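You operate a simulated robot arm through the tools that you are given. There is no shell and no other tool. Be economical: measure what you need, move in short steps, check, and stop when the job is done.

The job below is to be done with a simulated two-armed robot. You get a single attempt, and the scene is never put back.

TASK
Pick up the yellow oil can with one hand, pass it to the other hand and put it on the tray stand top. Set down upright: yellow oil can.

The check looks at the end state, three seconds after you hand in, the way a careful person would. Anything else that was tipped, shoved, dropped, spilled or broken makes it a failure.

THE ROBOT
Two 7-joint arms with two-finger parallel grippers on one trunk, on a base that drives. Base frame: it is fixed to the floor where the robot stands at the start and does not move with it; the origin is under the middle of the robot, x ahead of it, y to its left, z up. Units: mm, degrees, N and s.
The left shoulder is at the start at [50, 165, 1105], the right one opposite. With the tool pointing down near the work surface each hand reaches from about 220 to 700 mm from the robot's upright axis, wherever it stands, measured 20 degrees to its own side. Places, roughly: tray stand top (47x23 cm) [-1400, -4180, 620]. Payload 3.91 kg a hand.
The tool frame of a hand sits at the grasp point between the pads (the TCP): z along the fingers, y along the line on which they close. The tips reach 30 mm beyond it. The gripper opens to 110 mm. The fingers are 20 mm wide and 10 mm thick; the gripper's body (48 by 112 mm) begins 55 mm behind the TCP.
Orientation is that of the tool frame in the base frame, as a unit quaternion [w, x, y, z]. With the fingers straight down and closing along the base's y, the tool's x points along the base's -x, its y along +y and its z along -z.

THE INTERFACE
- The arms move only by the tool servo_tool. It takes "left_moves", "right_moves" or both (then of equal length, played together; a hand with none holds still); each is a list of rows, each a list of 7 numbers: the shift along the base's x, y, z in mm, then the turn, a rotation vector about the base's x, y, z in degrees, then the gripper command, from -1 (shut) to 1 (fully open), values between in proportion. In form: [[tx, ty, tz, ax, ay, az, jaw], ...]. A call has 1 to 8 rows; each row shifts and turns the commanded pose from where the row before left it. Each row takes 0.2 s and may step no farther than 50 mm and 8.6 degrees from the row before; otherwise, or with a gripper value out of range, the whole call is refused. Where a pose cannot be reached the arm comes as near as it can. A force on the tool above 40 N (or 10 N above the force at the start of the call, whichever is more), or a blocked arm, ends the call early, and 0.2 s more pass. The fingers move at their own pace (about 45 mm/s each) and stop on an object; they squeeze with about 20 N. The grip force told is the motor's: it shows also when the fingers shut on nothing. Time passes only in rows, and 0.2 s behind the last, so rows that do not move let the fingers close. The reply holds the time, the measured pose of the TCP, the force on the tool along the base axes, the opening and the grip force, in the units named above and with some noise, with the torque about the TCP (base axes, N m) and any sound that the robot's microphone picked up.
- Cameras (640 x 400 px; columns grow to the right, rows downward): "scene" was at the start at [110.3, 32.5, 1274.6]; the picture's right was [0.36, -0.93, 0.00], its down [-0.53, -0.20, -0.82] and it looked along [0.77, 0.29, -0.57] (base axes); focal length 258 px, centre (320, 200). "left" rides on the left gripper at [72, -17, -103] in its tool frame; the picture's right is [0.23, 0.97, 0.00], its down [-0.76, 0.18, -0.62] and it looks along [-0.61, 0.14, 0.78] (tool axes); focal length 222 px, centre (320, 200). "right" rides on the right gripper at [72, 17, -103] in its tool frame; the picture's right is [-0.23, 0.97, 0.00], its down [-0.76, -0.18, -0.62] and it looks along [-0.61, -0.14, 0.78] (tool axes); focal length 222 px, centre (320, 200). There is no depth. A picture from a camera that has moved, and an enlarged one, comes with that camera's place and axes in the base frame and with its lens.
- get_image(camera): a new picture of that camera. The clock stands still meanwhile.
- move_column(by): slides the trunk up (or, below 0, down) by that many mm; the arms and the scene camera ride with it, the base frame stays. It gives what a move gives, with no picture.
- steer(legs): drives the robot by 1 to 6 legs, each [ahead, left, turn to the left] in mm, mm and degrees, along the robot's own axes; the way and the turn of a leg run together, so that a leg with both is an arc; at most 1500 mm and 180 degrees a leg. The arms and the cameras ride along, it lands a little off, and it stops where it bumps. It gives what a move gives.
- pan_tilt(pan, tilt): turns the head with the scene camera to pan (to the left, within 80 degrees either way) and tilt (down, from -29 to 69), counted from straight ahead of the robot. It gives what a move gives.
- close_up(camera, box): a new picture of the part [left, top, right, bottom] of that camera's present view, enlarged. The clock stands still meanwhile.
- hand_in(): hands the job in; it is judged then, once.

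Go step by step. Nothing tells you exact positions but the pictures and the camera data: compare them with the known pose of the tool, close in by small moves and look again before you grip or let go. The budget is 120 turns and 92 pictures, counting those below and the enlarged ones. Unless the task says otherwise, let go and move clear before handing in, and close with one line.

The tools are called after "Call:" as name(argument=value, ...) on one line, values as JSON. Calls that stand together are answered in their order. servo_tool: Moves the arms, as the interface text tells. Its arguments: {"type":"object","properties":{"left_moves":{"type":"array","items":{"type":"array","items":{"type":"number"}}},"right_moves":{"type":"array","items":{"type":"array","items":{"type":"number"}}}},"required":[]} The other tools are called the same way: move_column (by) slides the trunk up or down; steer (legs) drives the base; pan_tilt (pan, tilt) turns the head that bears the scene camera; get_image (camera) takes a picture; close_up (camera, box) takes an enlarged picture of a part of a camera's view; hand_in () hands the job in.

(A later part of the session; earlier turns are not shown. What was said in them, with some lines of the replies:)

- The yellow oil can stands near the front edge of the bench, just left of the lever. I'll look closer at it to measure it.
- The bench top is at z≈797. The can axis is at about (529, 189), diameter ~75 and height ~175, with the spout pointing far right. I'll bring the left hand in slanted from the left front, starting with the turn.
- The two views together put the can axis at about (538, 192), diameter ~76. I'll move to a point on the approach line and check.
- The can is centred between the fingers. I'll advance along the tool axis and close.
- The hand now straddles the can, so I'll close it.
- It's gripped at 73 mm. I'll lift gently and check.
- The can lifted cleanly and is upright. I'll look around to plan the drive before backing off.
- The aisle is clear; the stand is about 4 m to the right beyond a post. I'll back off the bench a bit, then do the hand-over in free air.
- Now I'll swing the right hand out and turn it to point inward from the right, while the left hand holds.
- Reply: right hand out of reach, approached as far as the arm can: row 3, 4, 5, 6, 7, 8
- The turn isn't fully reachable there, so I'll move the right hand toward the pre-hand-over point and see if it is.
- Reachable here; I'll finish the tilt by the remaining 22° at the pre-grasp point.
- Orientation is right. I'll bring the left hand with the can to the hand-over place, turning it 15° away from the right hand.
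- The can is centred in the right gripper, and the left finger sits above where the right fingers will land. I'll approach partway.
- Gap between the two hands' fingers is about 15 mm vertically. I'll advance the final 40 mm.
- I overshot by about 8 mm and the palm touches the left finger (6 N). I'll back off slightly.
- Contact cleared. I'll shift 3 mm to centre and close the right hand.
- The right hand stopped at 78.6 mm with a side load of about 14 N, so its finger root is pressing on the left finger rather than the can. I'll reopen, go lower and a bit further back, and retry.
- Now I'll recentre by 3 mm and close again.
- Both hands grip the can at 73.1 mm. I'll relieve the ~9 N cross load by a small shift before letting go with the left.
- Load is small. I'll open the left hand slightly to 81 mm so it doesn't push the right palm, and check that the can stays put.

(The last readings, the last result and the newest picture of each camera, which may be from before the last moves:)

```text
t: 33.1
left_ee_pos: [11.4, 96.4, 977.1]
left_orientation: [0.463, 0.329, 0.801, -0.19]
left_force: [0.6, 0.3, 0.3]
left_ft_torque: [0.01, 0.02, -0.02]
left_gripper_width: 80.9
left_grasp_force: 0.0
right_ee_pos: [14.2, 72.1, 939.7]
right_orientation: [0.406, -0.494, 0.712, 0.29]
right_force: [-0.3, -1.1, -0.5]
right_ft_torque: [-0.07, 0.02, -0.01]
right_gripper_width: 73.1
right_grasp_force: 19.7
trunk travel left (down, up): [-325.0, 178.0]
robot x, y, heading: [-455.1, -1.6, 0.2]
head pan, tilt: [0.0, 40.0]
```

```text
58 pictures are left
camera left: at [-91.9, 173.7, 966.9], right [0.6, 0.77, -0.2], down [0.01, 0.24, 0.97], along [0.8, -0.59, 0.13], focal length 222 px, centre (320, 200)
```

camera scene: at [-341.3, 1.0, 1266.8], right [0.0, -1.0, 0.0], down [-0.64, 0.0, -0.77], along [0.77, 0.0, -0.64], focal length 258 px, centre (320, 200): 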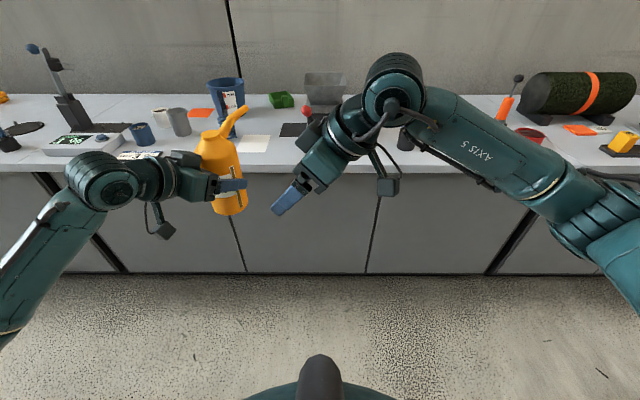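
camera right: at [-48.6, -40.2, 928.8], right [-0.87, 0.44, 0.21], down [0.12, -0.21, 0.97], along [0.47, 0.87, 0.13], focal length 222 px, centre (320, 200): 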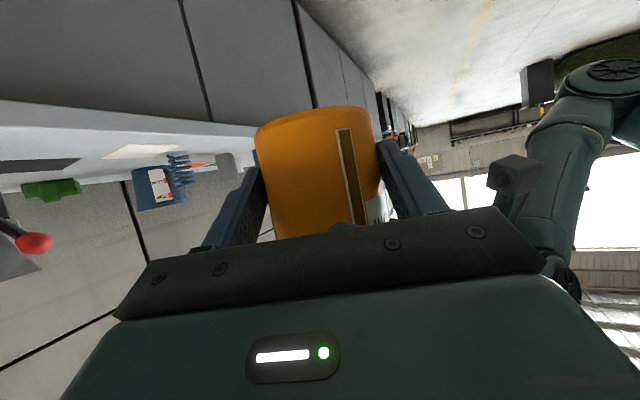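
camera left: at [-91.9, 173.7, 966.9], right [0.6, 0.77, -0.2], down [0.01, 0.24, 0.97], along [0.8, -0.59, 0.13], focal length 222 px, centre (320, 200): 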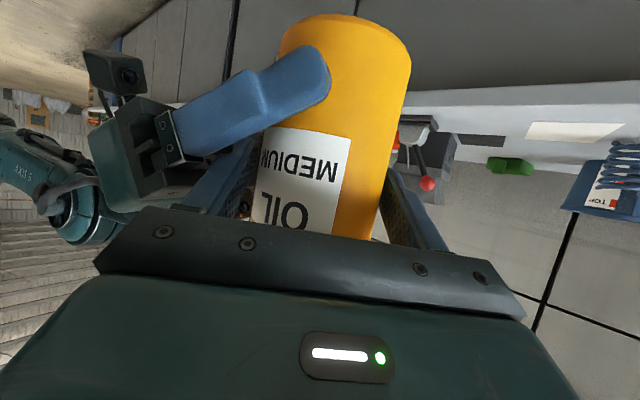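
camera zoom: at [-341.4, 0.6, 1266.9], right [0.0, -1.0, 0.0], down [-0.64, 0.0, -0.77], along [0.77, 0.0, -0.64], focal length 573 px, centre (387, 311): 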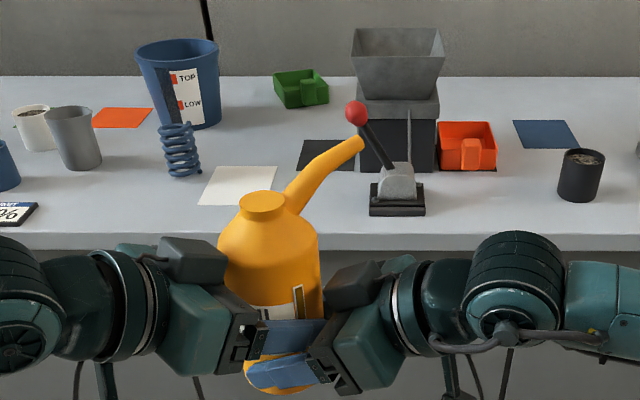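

The can sits steady in the right hand. I'll withdraw the left hand straight back along its axis in small steps.

Call:
servo_tool(left_moves=[[-6, 6, 5, 0, 0, 0, 0.47], [-12, 12, 10, 0, 0, 0, 0.47], [-12, 12, 10, 0, 0, 0, 0.47], [-15, 15, 12, 0, 0, 0, 0.47], [-15, 15, 12, 0, 0, 0, 0.47], [0, 0, 0, 0, 0, 0, 0.47]])

Call:
get_image(camera="scene")

Call:
get_image(camera="right")

```text
t: 34.5
left_ee_pos: [-49.3, 155.7, 1026.6]
left_orientation: [0.462, 0.33, 0.801, -0.19]
left_force: [0.0, 0.1, -0.1]
left_ft_torque: [-0.02, 0.03, 0.02]
left_gripper_width: 80.8
left_grasp_force: 0.0
right_ee_pos: [12.7, 72.3, 940.4]
right_orientation: [0.406, -0.495, 0.711, 0.29]
right_force: [-0.4, -0.5, 0.0]
right_ft_torque: [-0.08, 0.04, 0.02]
right_gripper_width: 73.3
right_grasp_force: 19.6
trunk travel left (down, up): [-325.0, 178.0]
robot x, y, heading: [-454.7, -1.9, 0.2]
head pan, tilt: [0.0, 40.0]
```

```text
57 pictures are left
camera scene: at [-341.4, 0.6, 1266.8], right [0.0, -1.0, 0.0], down [-0.64, 0.0, -0.77], along [0.77, 0.0, -0.64], focal length 258 px, centre (320, 200)
```

scene: 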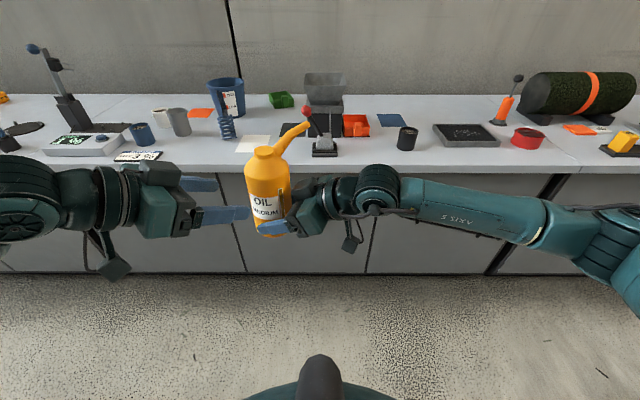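

```text
56 pictures are left
camera right: at [-45.7, -40.7, 929.3], right [-0.87, 0.44, 0.21], down [0.12, -0.21, 0.97], along [0.47, 0.87, 0.13], focal length 222 px, centre (320, 200)
```

right: 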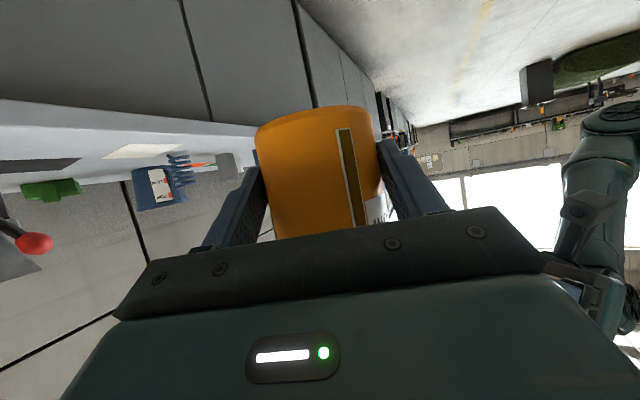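

The hand-over worked: the right hand holds the can upright. I'll tuck the left hand away, turn right toward the stand and look.

Call:
servo_tool(left_moves=[[-10, 25, 0, 0, 0, 0, 0.47], [-10, 25, 0, 0, 0, 0, 0.47], [-10, 25, 0, 0, 0, 0, 0.47], [-10, 25, 0, 0, 0, 0, 0.47], [-10, 25, 0, 0, 0, 0, 0.47], [-10, 25, 0, 0, 0, 0, 0.47]])

Call:
steer(legs=[[0, 0, -45], [0, 0, -45]])

Call:
pan_tilt(pan=-10, tilt=15)

Call:
get_image(camera="scene")

```text
t: 35.9
left_ee_pos: [-109.9, 307.6, 1025.2]
left_orientation: [0.463, 0.33, 0.8, -0.191]
left_force: [0.4, 0.6, 0.4]
left_ft_torque: [0.0, 0.0, 0.02]
left_gripper_width: 80.8
left_grasp_force: 0.0
right_ee_pos: [13.7, 72.3, 940.7]
right_orientation: [0.407, -0.494, 0.712, 0.289]
right_force: [0.4, -0.8, -0.1]
right_ft_torque: [-0.08, 0.03, 0.0]
right_gripper_width: 73.1
right_grasp_force: 19.7
trunk travel left (down, up): [-325.0, 178.0]
robot x, y, heading: [-455.8, 1.9, 0.3]
head pan, tilt: [0.0, 40.0]
```

```text
t: 40.4
left_ee_pos: [-145.2, -344.4, 1024.6]
left_orientation: [0.192, 0.799, 0.333, -0.462]
left_force: [0.3, 0.1, 0.6]
left_ft_torque: [0.02, -0.01, -0.01]
left_gripper_width: 80.9
left_grasp_force: 0.1
right_ee_pos: [-381.5, -468.4, 940.1]
right_orientation: [0.492, 0.152, 0.853, -0.081]
right_force: [0.1, 0.0, 0.1]
right_ft_torque: [0.03, 0.02, 0.0]
right_gripper_width: 72.8
right_grasp_force: 19.9
trunk travel left (down, up): [-325.0, 178.0]
robot x, y, heading: [-455.1, 1.3, -89.5]
head pan, tilt: [0.0, 40.0]
```

```text
t: 41.3
left_ee_pos: [-145.3, -345.1, 1024.3]
left_orientation: [0.192, 0.799, 0.333, -0.462]
left_force: [1.0, 0.7, 0.4]
left_ft_torque: [-0.01, 0.03, 0.0]
left_gripper_width: 80.9
left_grasp_force: 0.2
right_ee_pos: [-379.9, -468.5, 940.2]
right_orientation: [0.491, 0.152, 0.854, -0.081]
right_force: [1.0, -0.1, 0.5]
right_ft_torque: [0.01, 0.08, -0.02]
right_gripper_width: 73.1
right_grasp_force: 20.4
trunk travel left (down, up): [-325.0, 178.0]
robot x, y, heading: [-455.8, -4.2, -89.5]
head pan, tilt: [-10.0, 15.0]
```

```text
55 pictures are left
camera scene: at [-471.1, -121.7, 1306.3], right [-0.99, 0.17, 0.0], down [0.04, 0.26, -0.97], along [-0.16, -0.95, -0.26], focal length 258 px, centre (320, 200)
```

scene: 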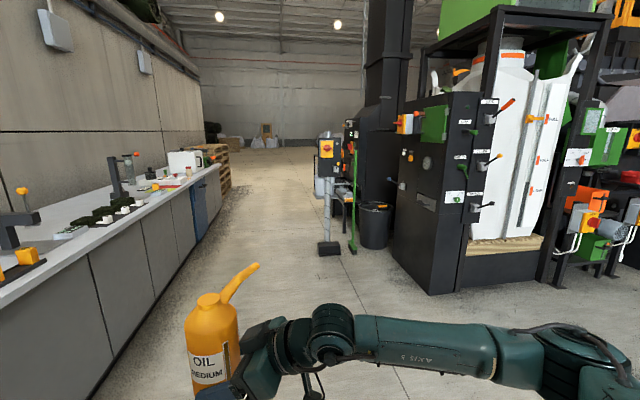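

The path along the aisle is clear, with the post on the right. I'll drive ahead, keeping slightly left.

Call:
steer(legs=[[1000, 180, 0], [1000, 0, 0]])

Call:
pan_tilt(pan=-28, tilt=15)

Call:
get_image(camera="scene")

```text
t: 51.4
left_ee_pos: [32.7, -2356.6, 1024.5]
left_orientation: [0.19, 0.801, 0.328, -0.463]
left_force: [0.3, 1.0, 0.1]
left_ft_torque: [-0.03, -0.01, -0.02]
left_gripper_width: 80.8
left_grasp_force: 0.0
right_ee_pos: [-202.6, -2476.3, 941.2]
right_orientation: [0.491, 0.159, 0.852, -0.084]
right_force: [-0.3, 0.5, -0.1]
right_ft_torque: [0.01, 0.06, 0.0]
right_gripper_width: 73.2
right_grasp_force: 20.1
trunk travel left (down, up): [-325.0, 178.0]
robot x, y, heading: [-269.6, -2006.5, -90.5]
head pan, tilt: [-10.0, 15.0]
```

```text
t: 52.2
left_ee_pos: [33.1, -2356.1, 1026.3]
left_orientation: [0.19, 0.801, 0.328, -0.463]
left_force: [0.3, -0.4, 0.1]
left_ft_torque: [-0.04, 0.0, 0.0]
left_gripper_width: 80.9
left_grasp_force: 0.1
right_ee_pos: [-202.6, -2476.5, 939.5]
right_orientation: [0.491, 0.16, 0.852, -0.085]
right_force: [0.1, -0.5, 0.2]
right_ft_torque: [0.06, 0.06, -0.01]
right_gripper_width: 72.9
right_grasp_force: 19.9
trunk travel left (down, up): [-325.0, 178.0]
robot x, y, heading: [-270.5, -2013.2, -90.7]
head pan, tilt: [-28.0, 15.0]
```

```text
54 pictures are left
camera scene: at [-316.1, -2118.4, 1306.4], right [-0.88, 0.48, 0.0], down [0.12, 0.23, -0.97], along [-0.46, -0.85, -0.26], focal length 258 px, centre (320, 200)
```

scene: 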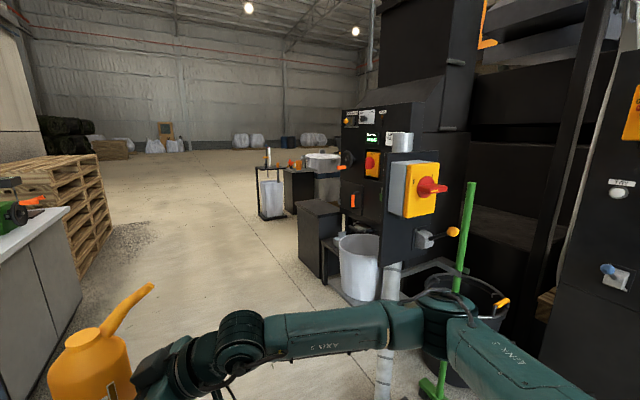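

Call:
close_up(camera="scene", box=[240, 130, 420, 310])

```text
2.22 times, centred on (330, 220) of scene
camera zoom: at [-316.1, -2118.4, 1306.4], right [-0.88, 0.48, 0.0], down [0.12, 0.23, -0.97], along [-0.46, -0.85, -0.26], focal length 573 px, centre (298, 156)
```

zoom: 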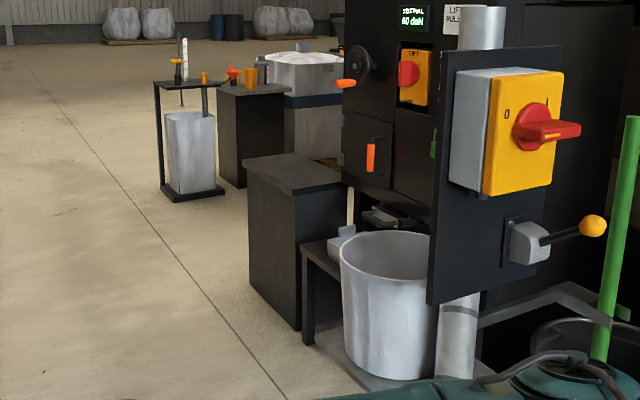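

That dark cabinet with the empty brown top at (-1400, -4180) is the stand, with its long side along y. I'll turn the right hand to point more forward, then drive down and face it.

Call:
servo_tool(right_moves=[[-10, -4, 0, 0, 0, -5, -1], [-28, -4, 0, 0, 0, -7.5, -1], [-30, -4, 0, 0, 0, -7.5, -1], [-30, -4, 0, 0, 0, -7.5, -1], [-30, -4, 0, 0, 0, -7.5, -1], [-30, -4, 0, 0, 0, -7.5, -1], [-28, -4, 0, 0, 0, -7.5, -1], [-14, -2, 0, 0, 0, 0, -1]])

Call:
get_image(camera="scene")

```text
t: 54.0
left_ee_pos: [34.1, -2356.7, 1026.1]
left_orientation: [0.189, 0.802, 0.328, -0.462]
left_force: [0.0, 0.8, 0.3]
left_ft_torque: [-0.01, -0.01, 0.03]
left_gripper_width: 80.9
left_grasp_force: 0.0
right_ee_pos: [-404.1, -2507.1, 940.0]
right_orientation: [0.409, 0.506, 0.704, -0.285]
right_force: [-0.4, -0.5, 0.1]
right_ft_torque: [0.09, 0.02, 0.04]
right_gripper_width: 72.9
right_grasp_force: 20.2
trunk travel left (down, up): [-325.0, 178.0]
robot x, y, heading: [-269.4, -2007.9, -90.4]
head pan, tilt: [-28.0, 15.0]
```

```text
52 pictures are left
camera scene: at [-316.4, -2118.3, 1306.4], right [-0.88, 0.48, 0.0], down [0.12, 0.23, -0.97], along [-0.46, -0.85, -0.26], focal length 258 px, centre (320, 200)
```

scene: 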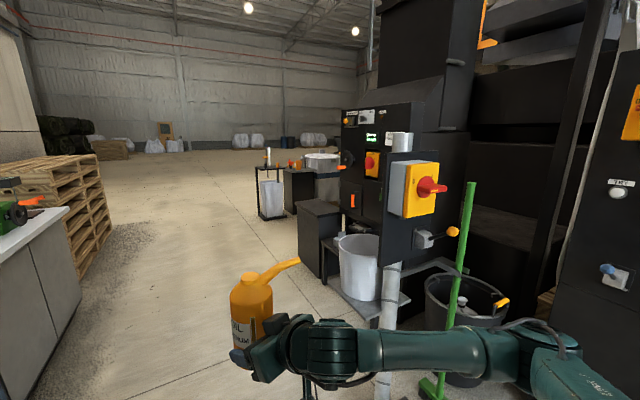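

I'll drive on past the post, staying slightly to the left.

Call:
steer(legs=[[400, 80, 0], [950, 0, 0], [980, 0, 0]])

Call:
pan_tilt(pan=-75, tilt=25)

Call:
get_image(camera="scene")

```text
t: 65.8
left_ee_pos: [104.9, -4686.0, 1025.6]
left_orientation: [0.189, 0.802, 0.327, -0.462]
left_force: [-0.2, -0.3, 0.0]
left_ft_torque: [0.01, 0.01, 0.01]
left_gripper_width: 80.7
left_grasp_force: 0.0
right_ee_pos: [-333.3, -4834.2, 938.1]
right_orientation: [0.409, 0.505, 0.704, -0.285]
right_force: [0.6, -0.6, -0.8]
right_ft_torque: [0.06, 0.03, -0.03]
right_gripper_width: 72.9
right_grasp_force: 20.4
trunk travel left (down, up): [-325.0, 178.0]
robot x, y, heading: [-196.3, -4338.3, -90.7]
head pan, tilt: [-28.0, 15.0]
```

```text
t: 66.9
left_ee_pos: [103.3, -4686.5, 1024.7]
left_orientation: [0.188, 0.802, 0.326, -0.463]
left_force: [0.4, -0.2, 1.5]
left_ft_torque: [0.01, -0.02, -0.02]
left_gripper_width: 80.7
left_grasp_force: 0.1
right_ee_pos: [-332.8, -4834.9, 939.0]
right_orientation: [0.408, 0.506, 0.704, -0.285]
right_force: [0.1, -0.3, -0.6]
right_ft_torque: [0.07, 0.03, -0.02]
right_gripper_width: 72.9
right_grasp_force: 20.3
trunk travel left (down, up): [-325.0, 178.0]
robot x, y, heading: [-200.4, -4334.5, -91.0]
head pan, tilt: [-75.0, 25.0]
```

```text
51 pictures are left
camera scene: at [-289.2, -4388.0, 1290.2], right [-0.25, 0.97, 0.0], down [0.41, 0.11, -0.91], along [-0.88, -0.23, -0.42], focal length 258 px, centre (320, 200)
```

scene: 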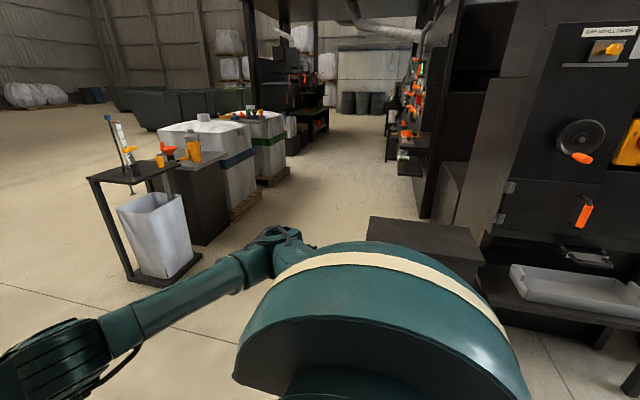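

The stand top is empty. I'll turn right to face it.

Call:
steer(legs=[[0, 0, -89]])

Call:
pan_tilt(pan=-8, tilt=30)

Call:
get_image(camera="scene")

```text
t: 71.2
left_ee_pos: [-549.0, -4636.1, 1024.7]
left_orientation: [-0.196, 0.797, -0.34, -0.46]
left_force: [0.2, -1.1, -0.3]
left_ft_torque: [0.0, 0.0, 0.01]
left_gripper_width: 80.9
left_grasp_force: 0.0
right_ee_pos: [-695.3, -4197.2, 939.5]
right_orientation: [0.085, 0.856, 0.137, -0.491]
right_force: [0.5, -0.9, 0.0]
right_ft_torque: [0.02, -0.09, -0.03]
right_gripper_width: 72.9
right_grasp_force: 20.2
trunk travel left (down, up): [-325.0, 178.0]
robot x, y, heading: [-200.8, -4340.1, 178.9]
head pan, tilt: [-75.0, 25.0]
```

```text
t: 72.5
left_ee_pos: [-550.3, -4636.6, 1024.8]
left_orientation: [-0.196, 0.796, -0.34, -0.46]
left_force: [-0.2, -0.4, -0.8]
left_ft_torque: [0.01, 0.02, -0.03]
left_gripper_width: 80.9
left_grasp_force: 0.0
right_ee_pos: [-695.7, -4197.7, 939.0]
right_orientation: [0.085, 0.856, 0.137, -0.492]
right_force: [0.4, -0.8, 0.7]
right_ft_torque: [0.01, -0.06, 0.02]
right_gripper_width: 73.0
right_grasp_force: 20.1
trunk travel left (down, up): [-325.0, 178.0]
robot x, y, heading: [-199.0, -4338.1, 178.8]
head pan, tilt: [-8.0, 30.0]
```

```text
50 pictures are left
camera scene: at [-318.5, -4320.4, 1282.2], right [0.16, 0.99, 0.0], down [0.49, -0.08, -0.87], along [-0.85, 0.14, -0.5], focal length 258 px, centre (320, 200)
```

scene: 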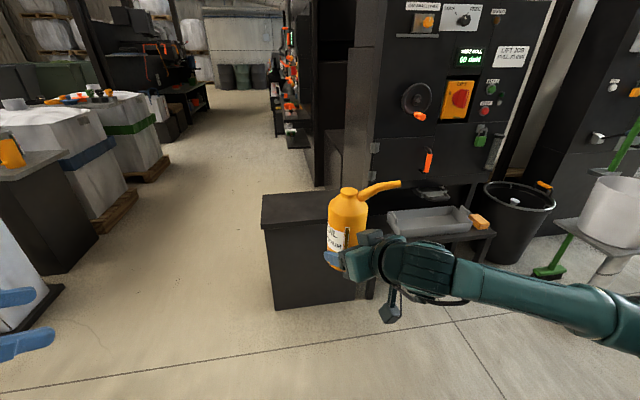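

The way to the stand is free. I'll drive ahead most of the distance with the can held high.

Call:
steer(legs=[[560, 0, 1]])

Call:
pan_tilt(pan=-15, tilt=45)

Call:
get_image(camera="scene")

Call:
get_image(camera="right")

```text
t: 75.8
left_ee_pos: [-1107.4, -4642.5, 1024.1]
left_orientation: [-0.189, 0.802, -0.328, -0.463]
left_force: [-0.5, 0.1, -0.4]
left_ft_torque: [-0.01, 0.0, 0.02]
left_gripper_width: 80.7
left_grasp_force: 0.0
right_ee_pos: [-1261.8, -4207.6, 938.1]
right_orientation: [0.093, 0.854, 0.149, -0.49]
right_force: [0.9, -0.4, -0.8]
right_ft_torque: [0.02, -0.07, 0.01]
right_gripper_width: 73.1
right_grasp_force: 20.3
trunk travel left (down, up): [-325.0, 178.0]
robot x, y, heading: [-761.5, -4335.5, -179.6]
head pan, tilt: [-8.0, 30.0]
```

```text
t: 76.5
left_ee_pos: [-1105.9, -4641.5, 1025.4]
left_orientation: [-0.19, 0.801, -0.329, -0.462]
left_force: [-0.4, 0.1, 0.7]
left_ft_torque: [0.0, 0.01, 0.01]
left_gripper_width: 80.8
left_grasp_force: 0.1
right_ee_pos: [-1263.7, -4206.7, 939.0]
right_orientation: [0.092, 0.854, 0.149, -0.489]
right_force: [-0.4, 0.6, 0.0]
right_ft_torque: [0.05, -0.1, 0.02]
right_gripper_width: 72.9
right_grasp_force: 20.2
trunk travel left (down, up): [-325.0, 178.0]
robot x, y, heading: [-759.9, -4335.4, -179.7]
head pan, tilt: [-15.0, 45.0]
```

```text
49 pictures are left
camera scene: at [-871.8, -4311.7, 1259.6], right [0.25, 0.97, 0.0], down [0.68, -0.18, -0.71], along [-0.68, 0.18, -0.71], focal length 258 px, centre (320, 200)
```

scene: 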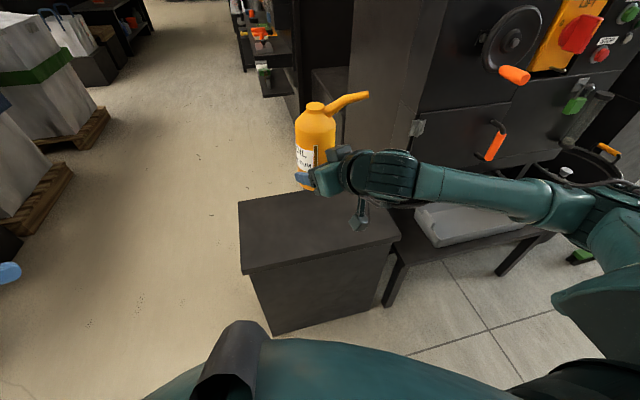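

```text
48 pictures are left
camera right: at [-1138.5, -4181.1, 927.9], right [0.23, -0.95, 0.21], down [0.08, 0.23, 0.97], along [-0.97, -0.2, 0.13], focal length 222 px, centre (320, 200)
```

right: 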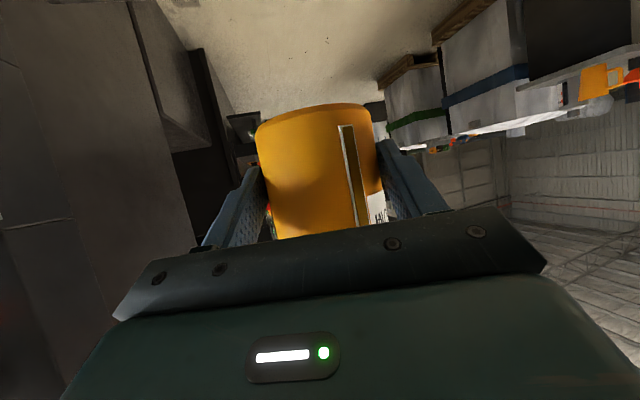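

The stand top spans about x −1510…−1280, y −4427…−3955. The can axis is at about (−1282, −4213) and its base is ~43 mm below the TCP. I'll drive 50 mm more and lower the column.

Call:
steer(legs=[[50, 0, 0]])

Call:
servo_tool(right_moves=[[-15, 5, 0, 0, 0, 0, -1], [-15, 5, 0, 0, 0, 0, -1], [-15, 5, 0, 0, 0, 0, -1], [0, 0, 0, 0, 0, 0, -1]])

Call:
move_column(by=-200)

Call:
get_image(camera="scene")

Call:
get_image(camera="right")

```text
t: 77.5
left_ee_pos: [-1156.6, -4641.6, 1024.0]
left_orientation: [-0.189, 0.802, -0.329, -0.462]
left_force: [0.3, -0.1, -0.1]
left_ft_torque: [-0.04, 0.0, -0.01]
left_gripper_width: 80.9
left_grasp_force: 0.1
right_ee_pos: [-1311.9, -4207.0, 939.2]
right_orientation: [0.091, 0.855, 0.148, -0.489]
right_force: [0.6, -0.1, 0.4]
right_ft_torque: [0.05, -0.07, 0.01]
right_gripper_width: 73.0
right_grasp_force: 20.1
trunk travel left (down, up): [-325.0, 178.0]
robot x, y, heading: [-815.0, -4331.9, -179.4]
head pan, tilt: [-15.0, 45.0]
```

```text
t: 78.5
left_ee_pos: [-1155.9, -4642.1, 1024.6]
left_orientation: [-0.189, 0.801, -0.328, -0.463]
left_force: [1.2, 1.2, -0.3]
left_ft_torque: [0.01, 0.01, -0.04]
left_gripper_width: 80.8
left_grasp_force: 0.0
right_ee_pos: [-1356.9, -4192.5, 940.8]
right_orientation: [0.091, 0.854, 0.148, -0.49]
right_force: [-0.6, 0.0, 0.4]
right_ft_torque: [-0.01, -0.1, 0.0]
right_gripper_width: 73.0
right_grasp_force: 20.3
trunk travel left (down, up): [-325.0, 178.0]
robot x, y, heading: [-813.2, -4333.9, -179.4]
head pan, tilt: [-15.0, 45.0]
```

```text
t: 80.7
left_ee_pos: [-1156.5, -4641.8, 825.0]
left_orientation: [-0.189, 0.801, -0.328, -0.463]
left_force: [0.4, -0.1, -0.4]
left_ft_torque: [0.03, -0.04, -0.01]
left_gripper_width: 80.9
left_grasp_force: 0.3
right_ee_pos: [-1358.4, -4194.1, 740.0]
right_orientation: [0.091, 0.854, 0.148, -0.49]
right_force: [0.6, 0.1, 0.5]
right_ft_torque: [0.02, -0.09, 0.0]
right_gripper_width: 72.6
right_grasp_force: 20.4
trunk travel left (down, up): [-125.0, 378.0]
robot x, y, heading: [-811.0, -4331.7, -179.5]
head pan, tilt: [-15.0, 45.0]
```

```text
47 pictures are left
camera scene: at [-921.9, -4312.1, 1059.6], right [0.25, 0.97, 0.0], down [0.68, -0.18, -0.71], along [-0.68, 0.18, -0.71], focal length 258 px, centre (320, 200)
```

scene: 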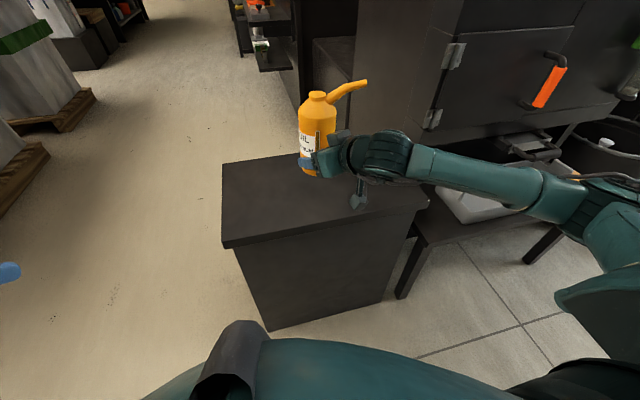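

```text
46 pictures are left
camera right: at [-1233.2, -4166.3, 728.4], right [0.23, -0.95, 0.21], down [0.08, 0.23, 0.97], along [-0.97, -0.2, 0.13], focal length 222 px, centre (320, 200)
```

right: 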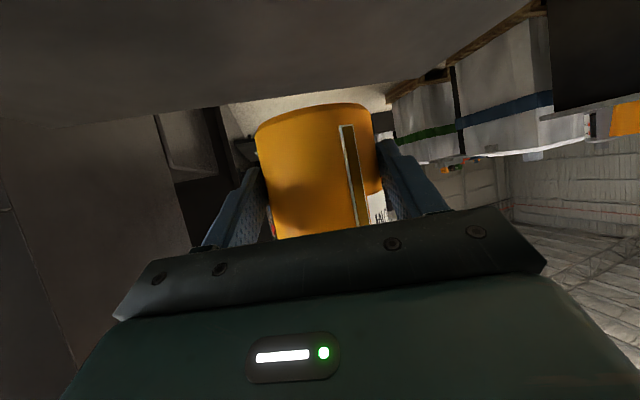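

Tray top confirmed at about 620. I'll lower another 55 mm and inspect the remaining gap.

Call:
move_column(by=-58)

Call:
close_up(camera="scene", box=[240, 60, 440, 260])

Call:
get_image(camera="right")

```text
t: 81.6
left_ee_pos: [-1155.2, -4642.0, 767.2]
left_orientation: [-0.188, 0.802, -0.329, -0.462]
left_force: [-0.2, -0.1, -0.4]
left_ft_torque: [-0.02, 0.01, -0.02]
left_gripper_width: 81.0
left_grasp_force: 0.1
right_ee_pos: [-1357.7, -4193.4, 681.7]
right_orientation: [0.092, 0.854, 0.149, -0.489]
right_force: [-0.2, 0.1, 0.6]
right_ft_torque: [0.03, -0.08, 0.0]
right_gripper_width: 72.8
right_grasp_force: 20.0
trunk travel left (down, up): [-67.0, 436.0]
robot x, y, heading: [-808.7, -4332.2, -179.6]
head pan, tilt: [-15.0, 45.0]
```

```text
2.00 times, centred on (340, 160) of scene
camera zoom: at [-921.9, -4312.1, 1001.6], right [0.25, 0.97, 0.0], down [0.68, -0.18, -0.71], along [-0.68, 0.18, -0.71], focal length 516 px, centre (280, 280)
```

zoom: 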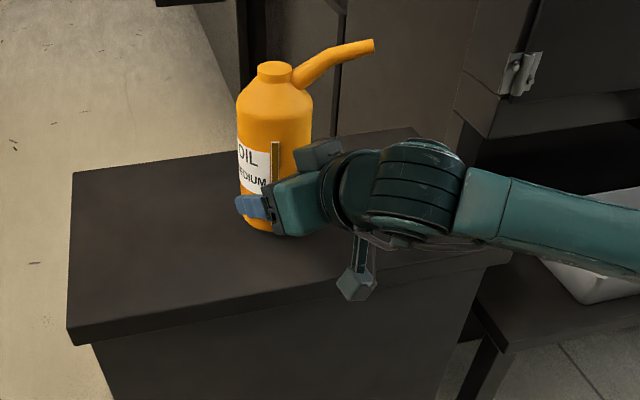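

```text
44 pictures are left
camera right: at [-1233.2, -4166.3, 670.4], right [0.23, -0.95, 0.21], down [0.08, 0.23, 0.97], along [-0.97, -0.2, 0.13], focal length 222 px, centre (320, 200)
```

right: 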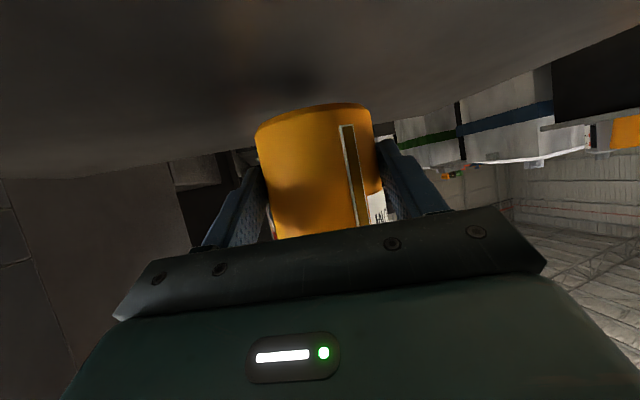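

Call:
servo_tool(right_moves=[[0, 0, -4, 0, 0, 0, -1], [0, 0, -4, 0, 0, 0, -1], [0, 0, -3, 0, 0, 0, -1], [0, 0, 0, 0, 0, 0, -1]])

Call:
servo_tool(right_moves=[[0, 0, -2, 0, 0, 0, -1], [0, 0, 0, 0, 0, 0, -1]])

Call:
get_image(camera="right")

```text
t: 82.6
left_ee_pos: [-1156.3, -4641.7, 768.0]
left_orientation: [-0.19, 0.801, -0.329, -0.463]
left_force: [-0.1, 0.3, 0.6]
left_ft_torque: [-0.01, 0.0, -0.03]
left_gripper_width: 80.8
left_grasp_force: 0.0
right_ee_pos: [-1357.1, -4193.0, 670.0]
right_orientation: [0.091, 0.855, 0.148, -0.489]
right_force: [0.4, 0.5, -0.1]
right_ft_torque: [0.0, -0.09, -0.02]
right_gripper_width: 72.8
right_grasp_force: 19.9
trunk travel left (down, up): [-67.0, 436.0]
robot x, y, heading: [-807.5, -4332.8, -179.6]
head pan, tilt: [-15.0, 45.0]
```

```text
t: 83.2
left_ee_pos: [-1155.9, -4642.1, 767.7]
left_orientation: [-0.191, 0.801, -0.33, -0.462]
left_force: [0.4, -0.2, -0.1]
left_ft_torque: [-0.01, 0.01, -0.02]
left_gripper_width: 80.9
left_grasp_force: 0.1
right_ee_pos: [-1356.3, -4193.5, 668.3]
right_orientation: [0.092, 0.854, 0.149, -0.49]
right_force: [0.3, -0.1, 0.4]
right_ft_torque: [0.01, -0.05, 0.01]
right_gripper_width: 73.0
right_grasp_force: 20.3
trunk travel left (down, up): [-67.0, 436.0]
robot x, y, heading: [-814.2, -4331.4, -179.7]
head pan, tilt: [-15.0, 45.0]
```

```text
43 pictures are left
camera right: at [-1233.2, -4166.7, 657.5], right [0.23, -0.95, 0.21], down [0.08, 0.23, 0.97], along [-0.97, -0.2, 0.13], focal length 222 px, centre (320, 200)
```

right: 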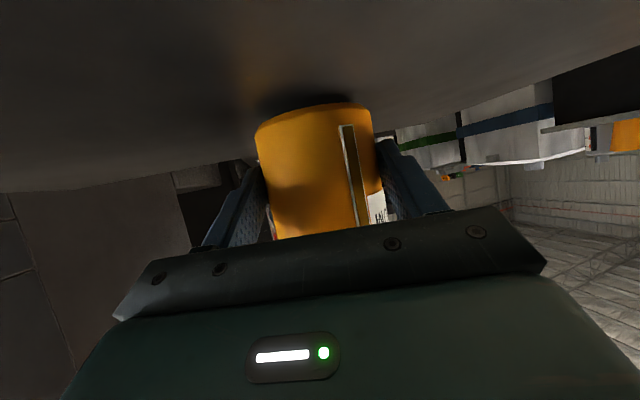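

Call:
servo_tool(right_moves=[[0, 0, -2, 0, 0, 0, -1], [0, 0, -1.5, 0, 0, 0, -1], [0, 0, 0, 0, 0, 0, -1]])

Call:
servo_tool(right_moves=[[0, 0, -1.5, 0, 0, 0, -1], [0, 0, 0, 0, 0, 0, -1]])

Call:
get_image(camera="right")

```text
t: 84.0
left_ee_pos: [-1156.1, -4642.1, 769.3]
left_orientation: [-0.19, 0.802, -0.329, -0.462]
left_force: [0.1, -0.5, 0.1]
left_ft_torque: [-0.06, -0.01, 0.01]
left_gripper_width: 81.0
left_grasp_force: 0.1
right_ee_pos: [-1357.9, -4193.7, 664.3]
right_orientation: [0.091, 0.855, 0.147, -0.49]
right_force: [0.3, 0.0, -0.3]
right_ft_torque: [0.07, -0.1, 0.0]
right_gripper_width: 72.9
right_grasp_force: 19.7
trunk travel left (down, up): [-67.0, 436.0]
robot x, y, heading: [-814.0, -4331.0, -179.5]
head pan, tilt: [-15.0, 45.0]
```

```text
t: 84.6
left_ee_pos: [-1156.3, -4642.6, 767.0]
left_orientation: [-0.191, 0.8, -0.33, -0.462]
left_force: [0.5, 0.0, -0.3]
left_ft_torque: [-0.02, 0.0, -0.02]
left_gripper_width: 80.9
left_grasp_force: 0.0
right_ee_pos: [-1359.8, -4193.4, 664.0]
right_orientation: [0.092, 0.854, 0.148, -0.49]
right_force: [0.6, 0.0, 1.3]
right_ft_torque: [0.05, -0.08, -0.02]
right_gripper_width: 72.9
right_grasp_force: 19.8
trunk travel left (down, up): [-67.0, 436.0]
robot x, y, heading: [-812.5, -4333.6, -179.7]
head pan, tilt: [-15.0, 45.0]
```

```text
42 pictures are left
camera right: at [-1233.5, -4167.0, 652.5], right [0.23, -0.95, 0.21], down [0.08, 0.23, 0.97], along [-0.97, -0.2, 0.13], focal length 222 px, centre (320, 200)
```

right: 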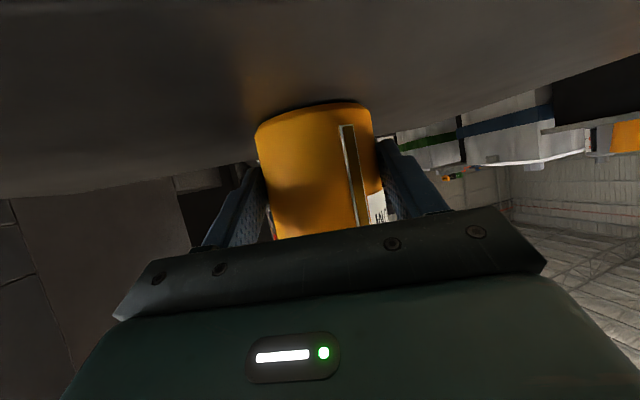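

Almost touching, judging by the thin shadow gap. I'll continue in 1 mm steps.

Call:
servo_tool(right_moves=[[0, 0, -1, 0, 0, 0, -1], [0, 0, 0, 0, 0, 0, -1]])

Call:
servo_tool(right_moves=[[0, 0, -1, 0, 0, 0, -1], [0, 0, 0, 0, 0, 0, -1]])

Call:
close_up(camera="right", box=[230, 80, 410, 180])

```text
t: 85.2
left_ee_pos: [-1157.0, -4642.0, 766.8]
left_orientation: [-0.191, 0.8, -0.33, -0.463]
left_force: [0.0, -0.4, -0.3]
left_ft_torque: [0.01, -0.03, -0.01]
left_gripper_width: 80.9
left_grasp_force: 0.0
right_ee_pos: [-1357.6, -4193.5, 662.9]
right_orientation: [0.092, 0.854, 0.148, -0.49]
right_force: [0.1, 0.2, -0.7]
right_ft_torque: [0.02, -0.11, -0.01]
right_gripper_width: 72.7
right_grasp_force: 19.9
trunk travel left (down, up): [-67.0, 436.0]
robot x, y, heading: [-813.6, -4331.1, -179.9]
head pan, tilt: [-15.0, 45.0]
```

```text
t: 85.8
left_ee_pos: [-1156.0, -4642.7, 766.5]
left_orientation: [-0.191, 0.8, -0.33, -0.463]
left_force: [0.1, -0.4, 0.1]
left_ft_torque: [0.0, 0.0, 0.02]
left_gripper_width: 80.8
left_grasp_force: 0.1
right_ee_pos: [-1357.6, -4194.0, 661.6]
right_orientation: [0.092, 0.854, 0.149, -0.49]
right_force: [0.0, -1.2, -0.5]
right_ft_torque: [0.08, 0.0, 0.05]
right_gripper_width: 72.8
right_grasp_force: 20.4
trunk travel left (down, up): [-67.0, 436.0]
robot x, y, heading: [-811.4, -4333.9, -179.8]
head pan, tilt: [-15.0, 45.0]
```

```text
3.56 times, centred on (320, 130) of right
camera zoom: at [-1233.4, -4166.6, 651.2], right [0.23, -0.95, 0.21], down [0.08, 0.23, 0.97], along [-0.97, -0.2, 0.13], focal length 790 px, centre (320, 449)
```

zoom: 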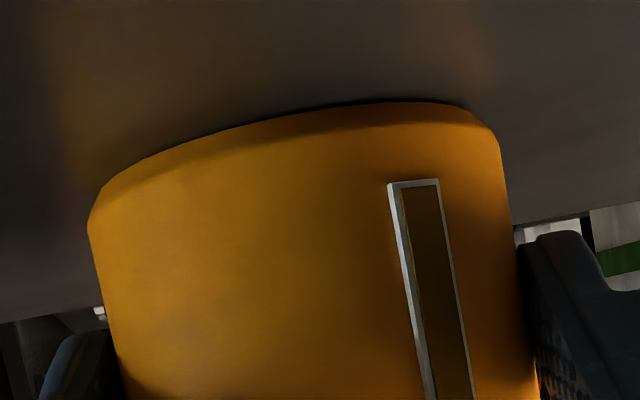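

Call:
servo_tool(right_moves=[[0, 0, -1, 0, 0, 0, -1], [0, 0, 0, 0, 0, 0, -1]])

Call:
close_up(camera="right", box=[230, 80, 410, 180])

```text
t: 86.4
left_ee_pos: [-1156.6, -4642.0, 767.1]
left_orientation: [-0.189, 0.801, -0.329, -0.463]
left_force: [0.0, 0.1, 0.2]
left_ft_torque: [0.01, 0.0, 0.01]
left_gripper_width: 80.8
left_grasp_force: 0.1
right_ee_pos: [-1357.6, -4194.4, 661.7]
right_orientation: [0.092, 0.853, 0.149, -0.492]
right_force: [2.0, -1.2, 4.8]
right_ft_torque: [0.19, 0.0, 0.01]
right_gripper_width: 73.1
right_grasp_force: 20.0
trunk travel left (down, up): [-67.0, 436.0]
robot x, y, heading: [-815.3, -4334.0, -179.6]
head pan, tilt: [-15.0, 45.0]
```

```text
3.56 times, centred on (320, 130) of right
camera zoom: at [-1233.3, -4166.6, 650.9], right [0.23, -0.95, 0.21], down [0.08, 0.23, 0.97], along [-0.97, -0.2, 0.13], focal length 790 px, centre (320, 449)
```

zoom: 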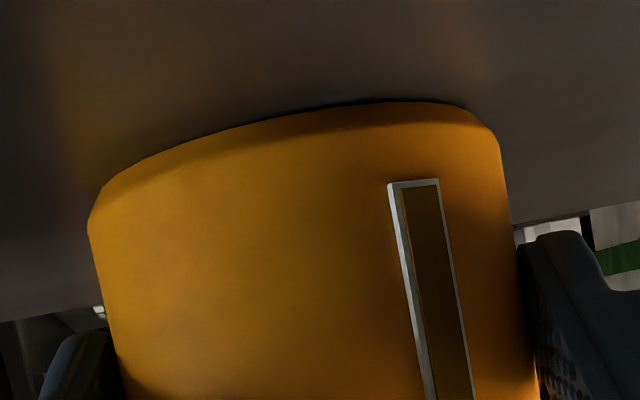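

Contact is made (≈5 N, about the can's weight). I'll open the right hand gently and check.

Call:
servo_tool(right_moves=[[0, 0, 0, 0, 0, 0, 0.36], [0, 0, 0, 0, 0, 0, 0.5], [0, 0, 0, 0, 0, 0, 0.8], [0, 0, 0, 0, 0, 0, 0.8]])

Call:
get_image(camera="right")

Call:
close_up(camera="scene", box=[240, 60, 440, 260])

```text
t: 87.4
left_ee_pos: [-1155.7, -4643.0, 767.9]
left_orientation: [-0.189, 0.801, -0.329, -0.463]
left_force: [1.4, 0.2, 0.6]
left_ft_torque: [0.0, 0.0, 0.0]
left_gripper_width: 80.6
left_grasp_force: 0.0
right_ee_pos: [-1357.7, -4193.5, 661.9]
right_orientation: [0.092, 0.854, 0.149, -0.49]
right_force: [-1.0, 0.4, -0.2]
right_ft_torque: [-0.01, 0.02, 0.0]
right_gripper_width: 98.9
right_grasp_force: 0.0
trunk travel left (down, up): [-67.0, 436.0]
robot x, y, heading: [-811.5, -4333.5, -179.6]
head pan, tilt: [-15.0, 45.0]
```

```text
39 pictures are left
camera right: at [-1233.3, -4166.3, 649.9], right [0.23, -0.95, 0.21], down [0.08, 0.23, 0.97], along [-0.97, -0.2, 0.13], focal length 222 px, centre (320, 200)
```

right: 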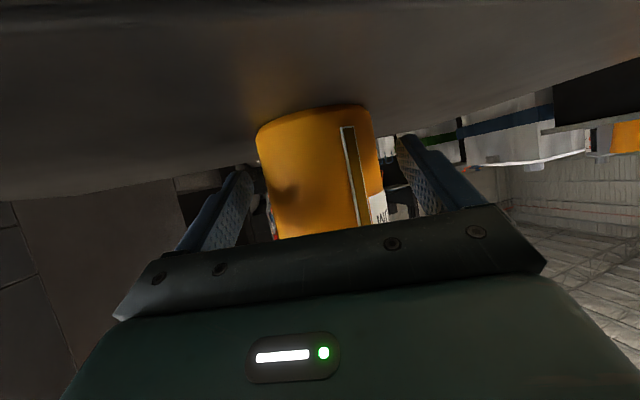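

```text
2.00 times, centred on (340, 160) of scene
camera zoom: at [-921.6, -4312.1, 1001.6], right [0.25, 0.97, 0.0], down [0.68, -0.18, -0.71], along [-0.68, 0.18, -0.71], focal length 516 px, centre (280, 280)
```

zoom: 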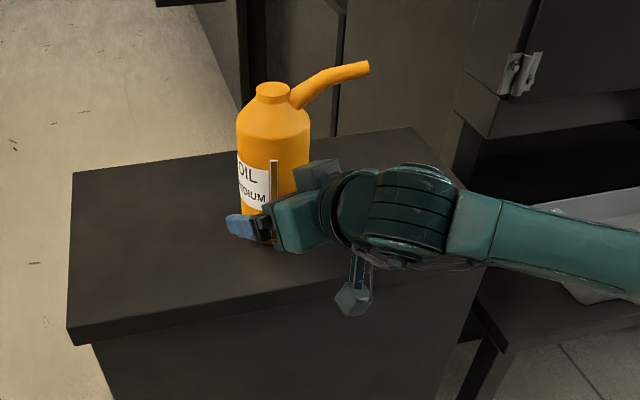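

The can stands free. I'll retreat straight back, mostly level, to stay clear of the spout.

Call:
servo_tool(right_moves=[[9, 3.4, 2, 0, 0, 0, 0.8], [14, 5, 3, 0, 0, 0, 0.8], [18, 7, 3, 0, 0, 0, 0.8], [18, 7, 3, 0, 0, 0, 0.8], [18, 7, 3, 0, 0, 0, 0.8], [18, 7, 3, 0, 0, 0, 0.8], [18, 7, 3, 0, 0, 0, 0.8], [0, 0, 0, 0, 0, 0, 0.8]])

Call:
get_image(camera="scene")

Call:
get_image(camera="right")

```text
t: 89.2
left_ee_pos: [-1155.8, -4641.4, 767.0]
left_orientation: [-0.189, 0.801, -0.329, -0.463]
left_force: [0.5, -0.3, 0.0]
left_ft_torque: [0.02, 0.02, 0.03]
left_gripper_width: 81.0
left_grasp_force: 0.0
right_ee_pos: [-1243.6, -4149.3, 679.4]
right_orientation: [0.092, 0.854, 0.149, -0.49]
right_force: [-0.1, -0.3, -0.4]
right_ft_torque: [-0.01, 0.01, -0.03]
right_gripper_width: 99.0
right_grasp_force: 0.0
trunk travel left (down, up): [-67.0, 436.0]
robot x, y, heading: [-813.6, -4332.2, -179.5]
head pan, tilt: [-15.0, 45.0]
```

```text
37 pictures are left
camera scene: at [-921.6, -4312.1, 1001.6], right [0.25, 0.97, 0.0], down [0.68, -0.18, -0.71], along [-0.68, 0.18, -0.71], focal length 258 px, centre (320, 200)
```

scene: 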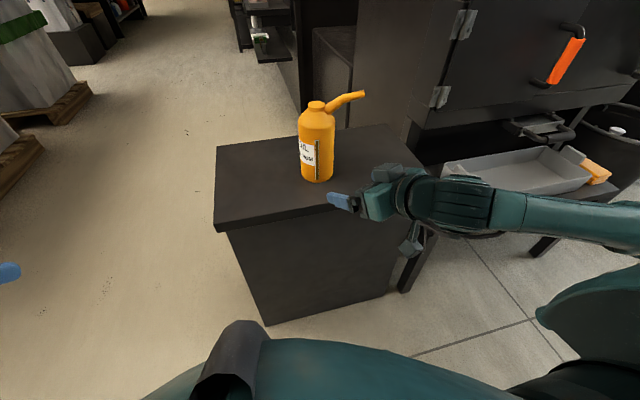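

```text
36 pictures are left
camera right: at [-1119.7, -4122.6, 669.0], right [0.23, -0.95, 0.21], down [0.08, 0.23, 0.97], along [-0.97, -0.2, 0.13], focal length 222 px, centre (320, 200)
```

right: 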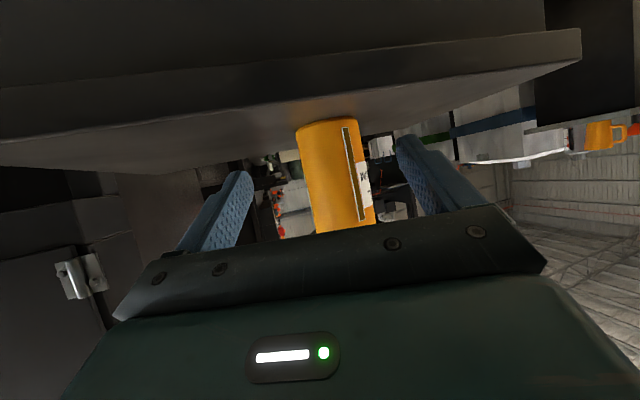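

The can stands upright near the middle of the stand top and the hand is clear. I'm handing in.

Call:
hand_in()

```text
The job is handed in.
```

The yellow oil can was picked up with the left hand, passed in mid-air to the right hand and set upright on the tray stand top. The right hand let go and moved clear before I handed in.
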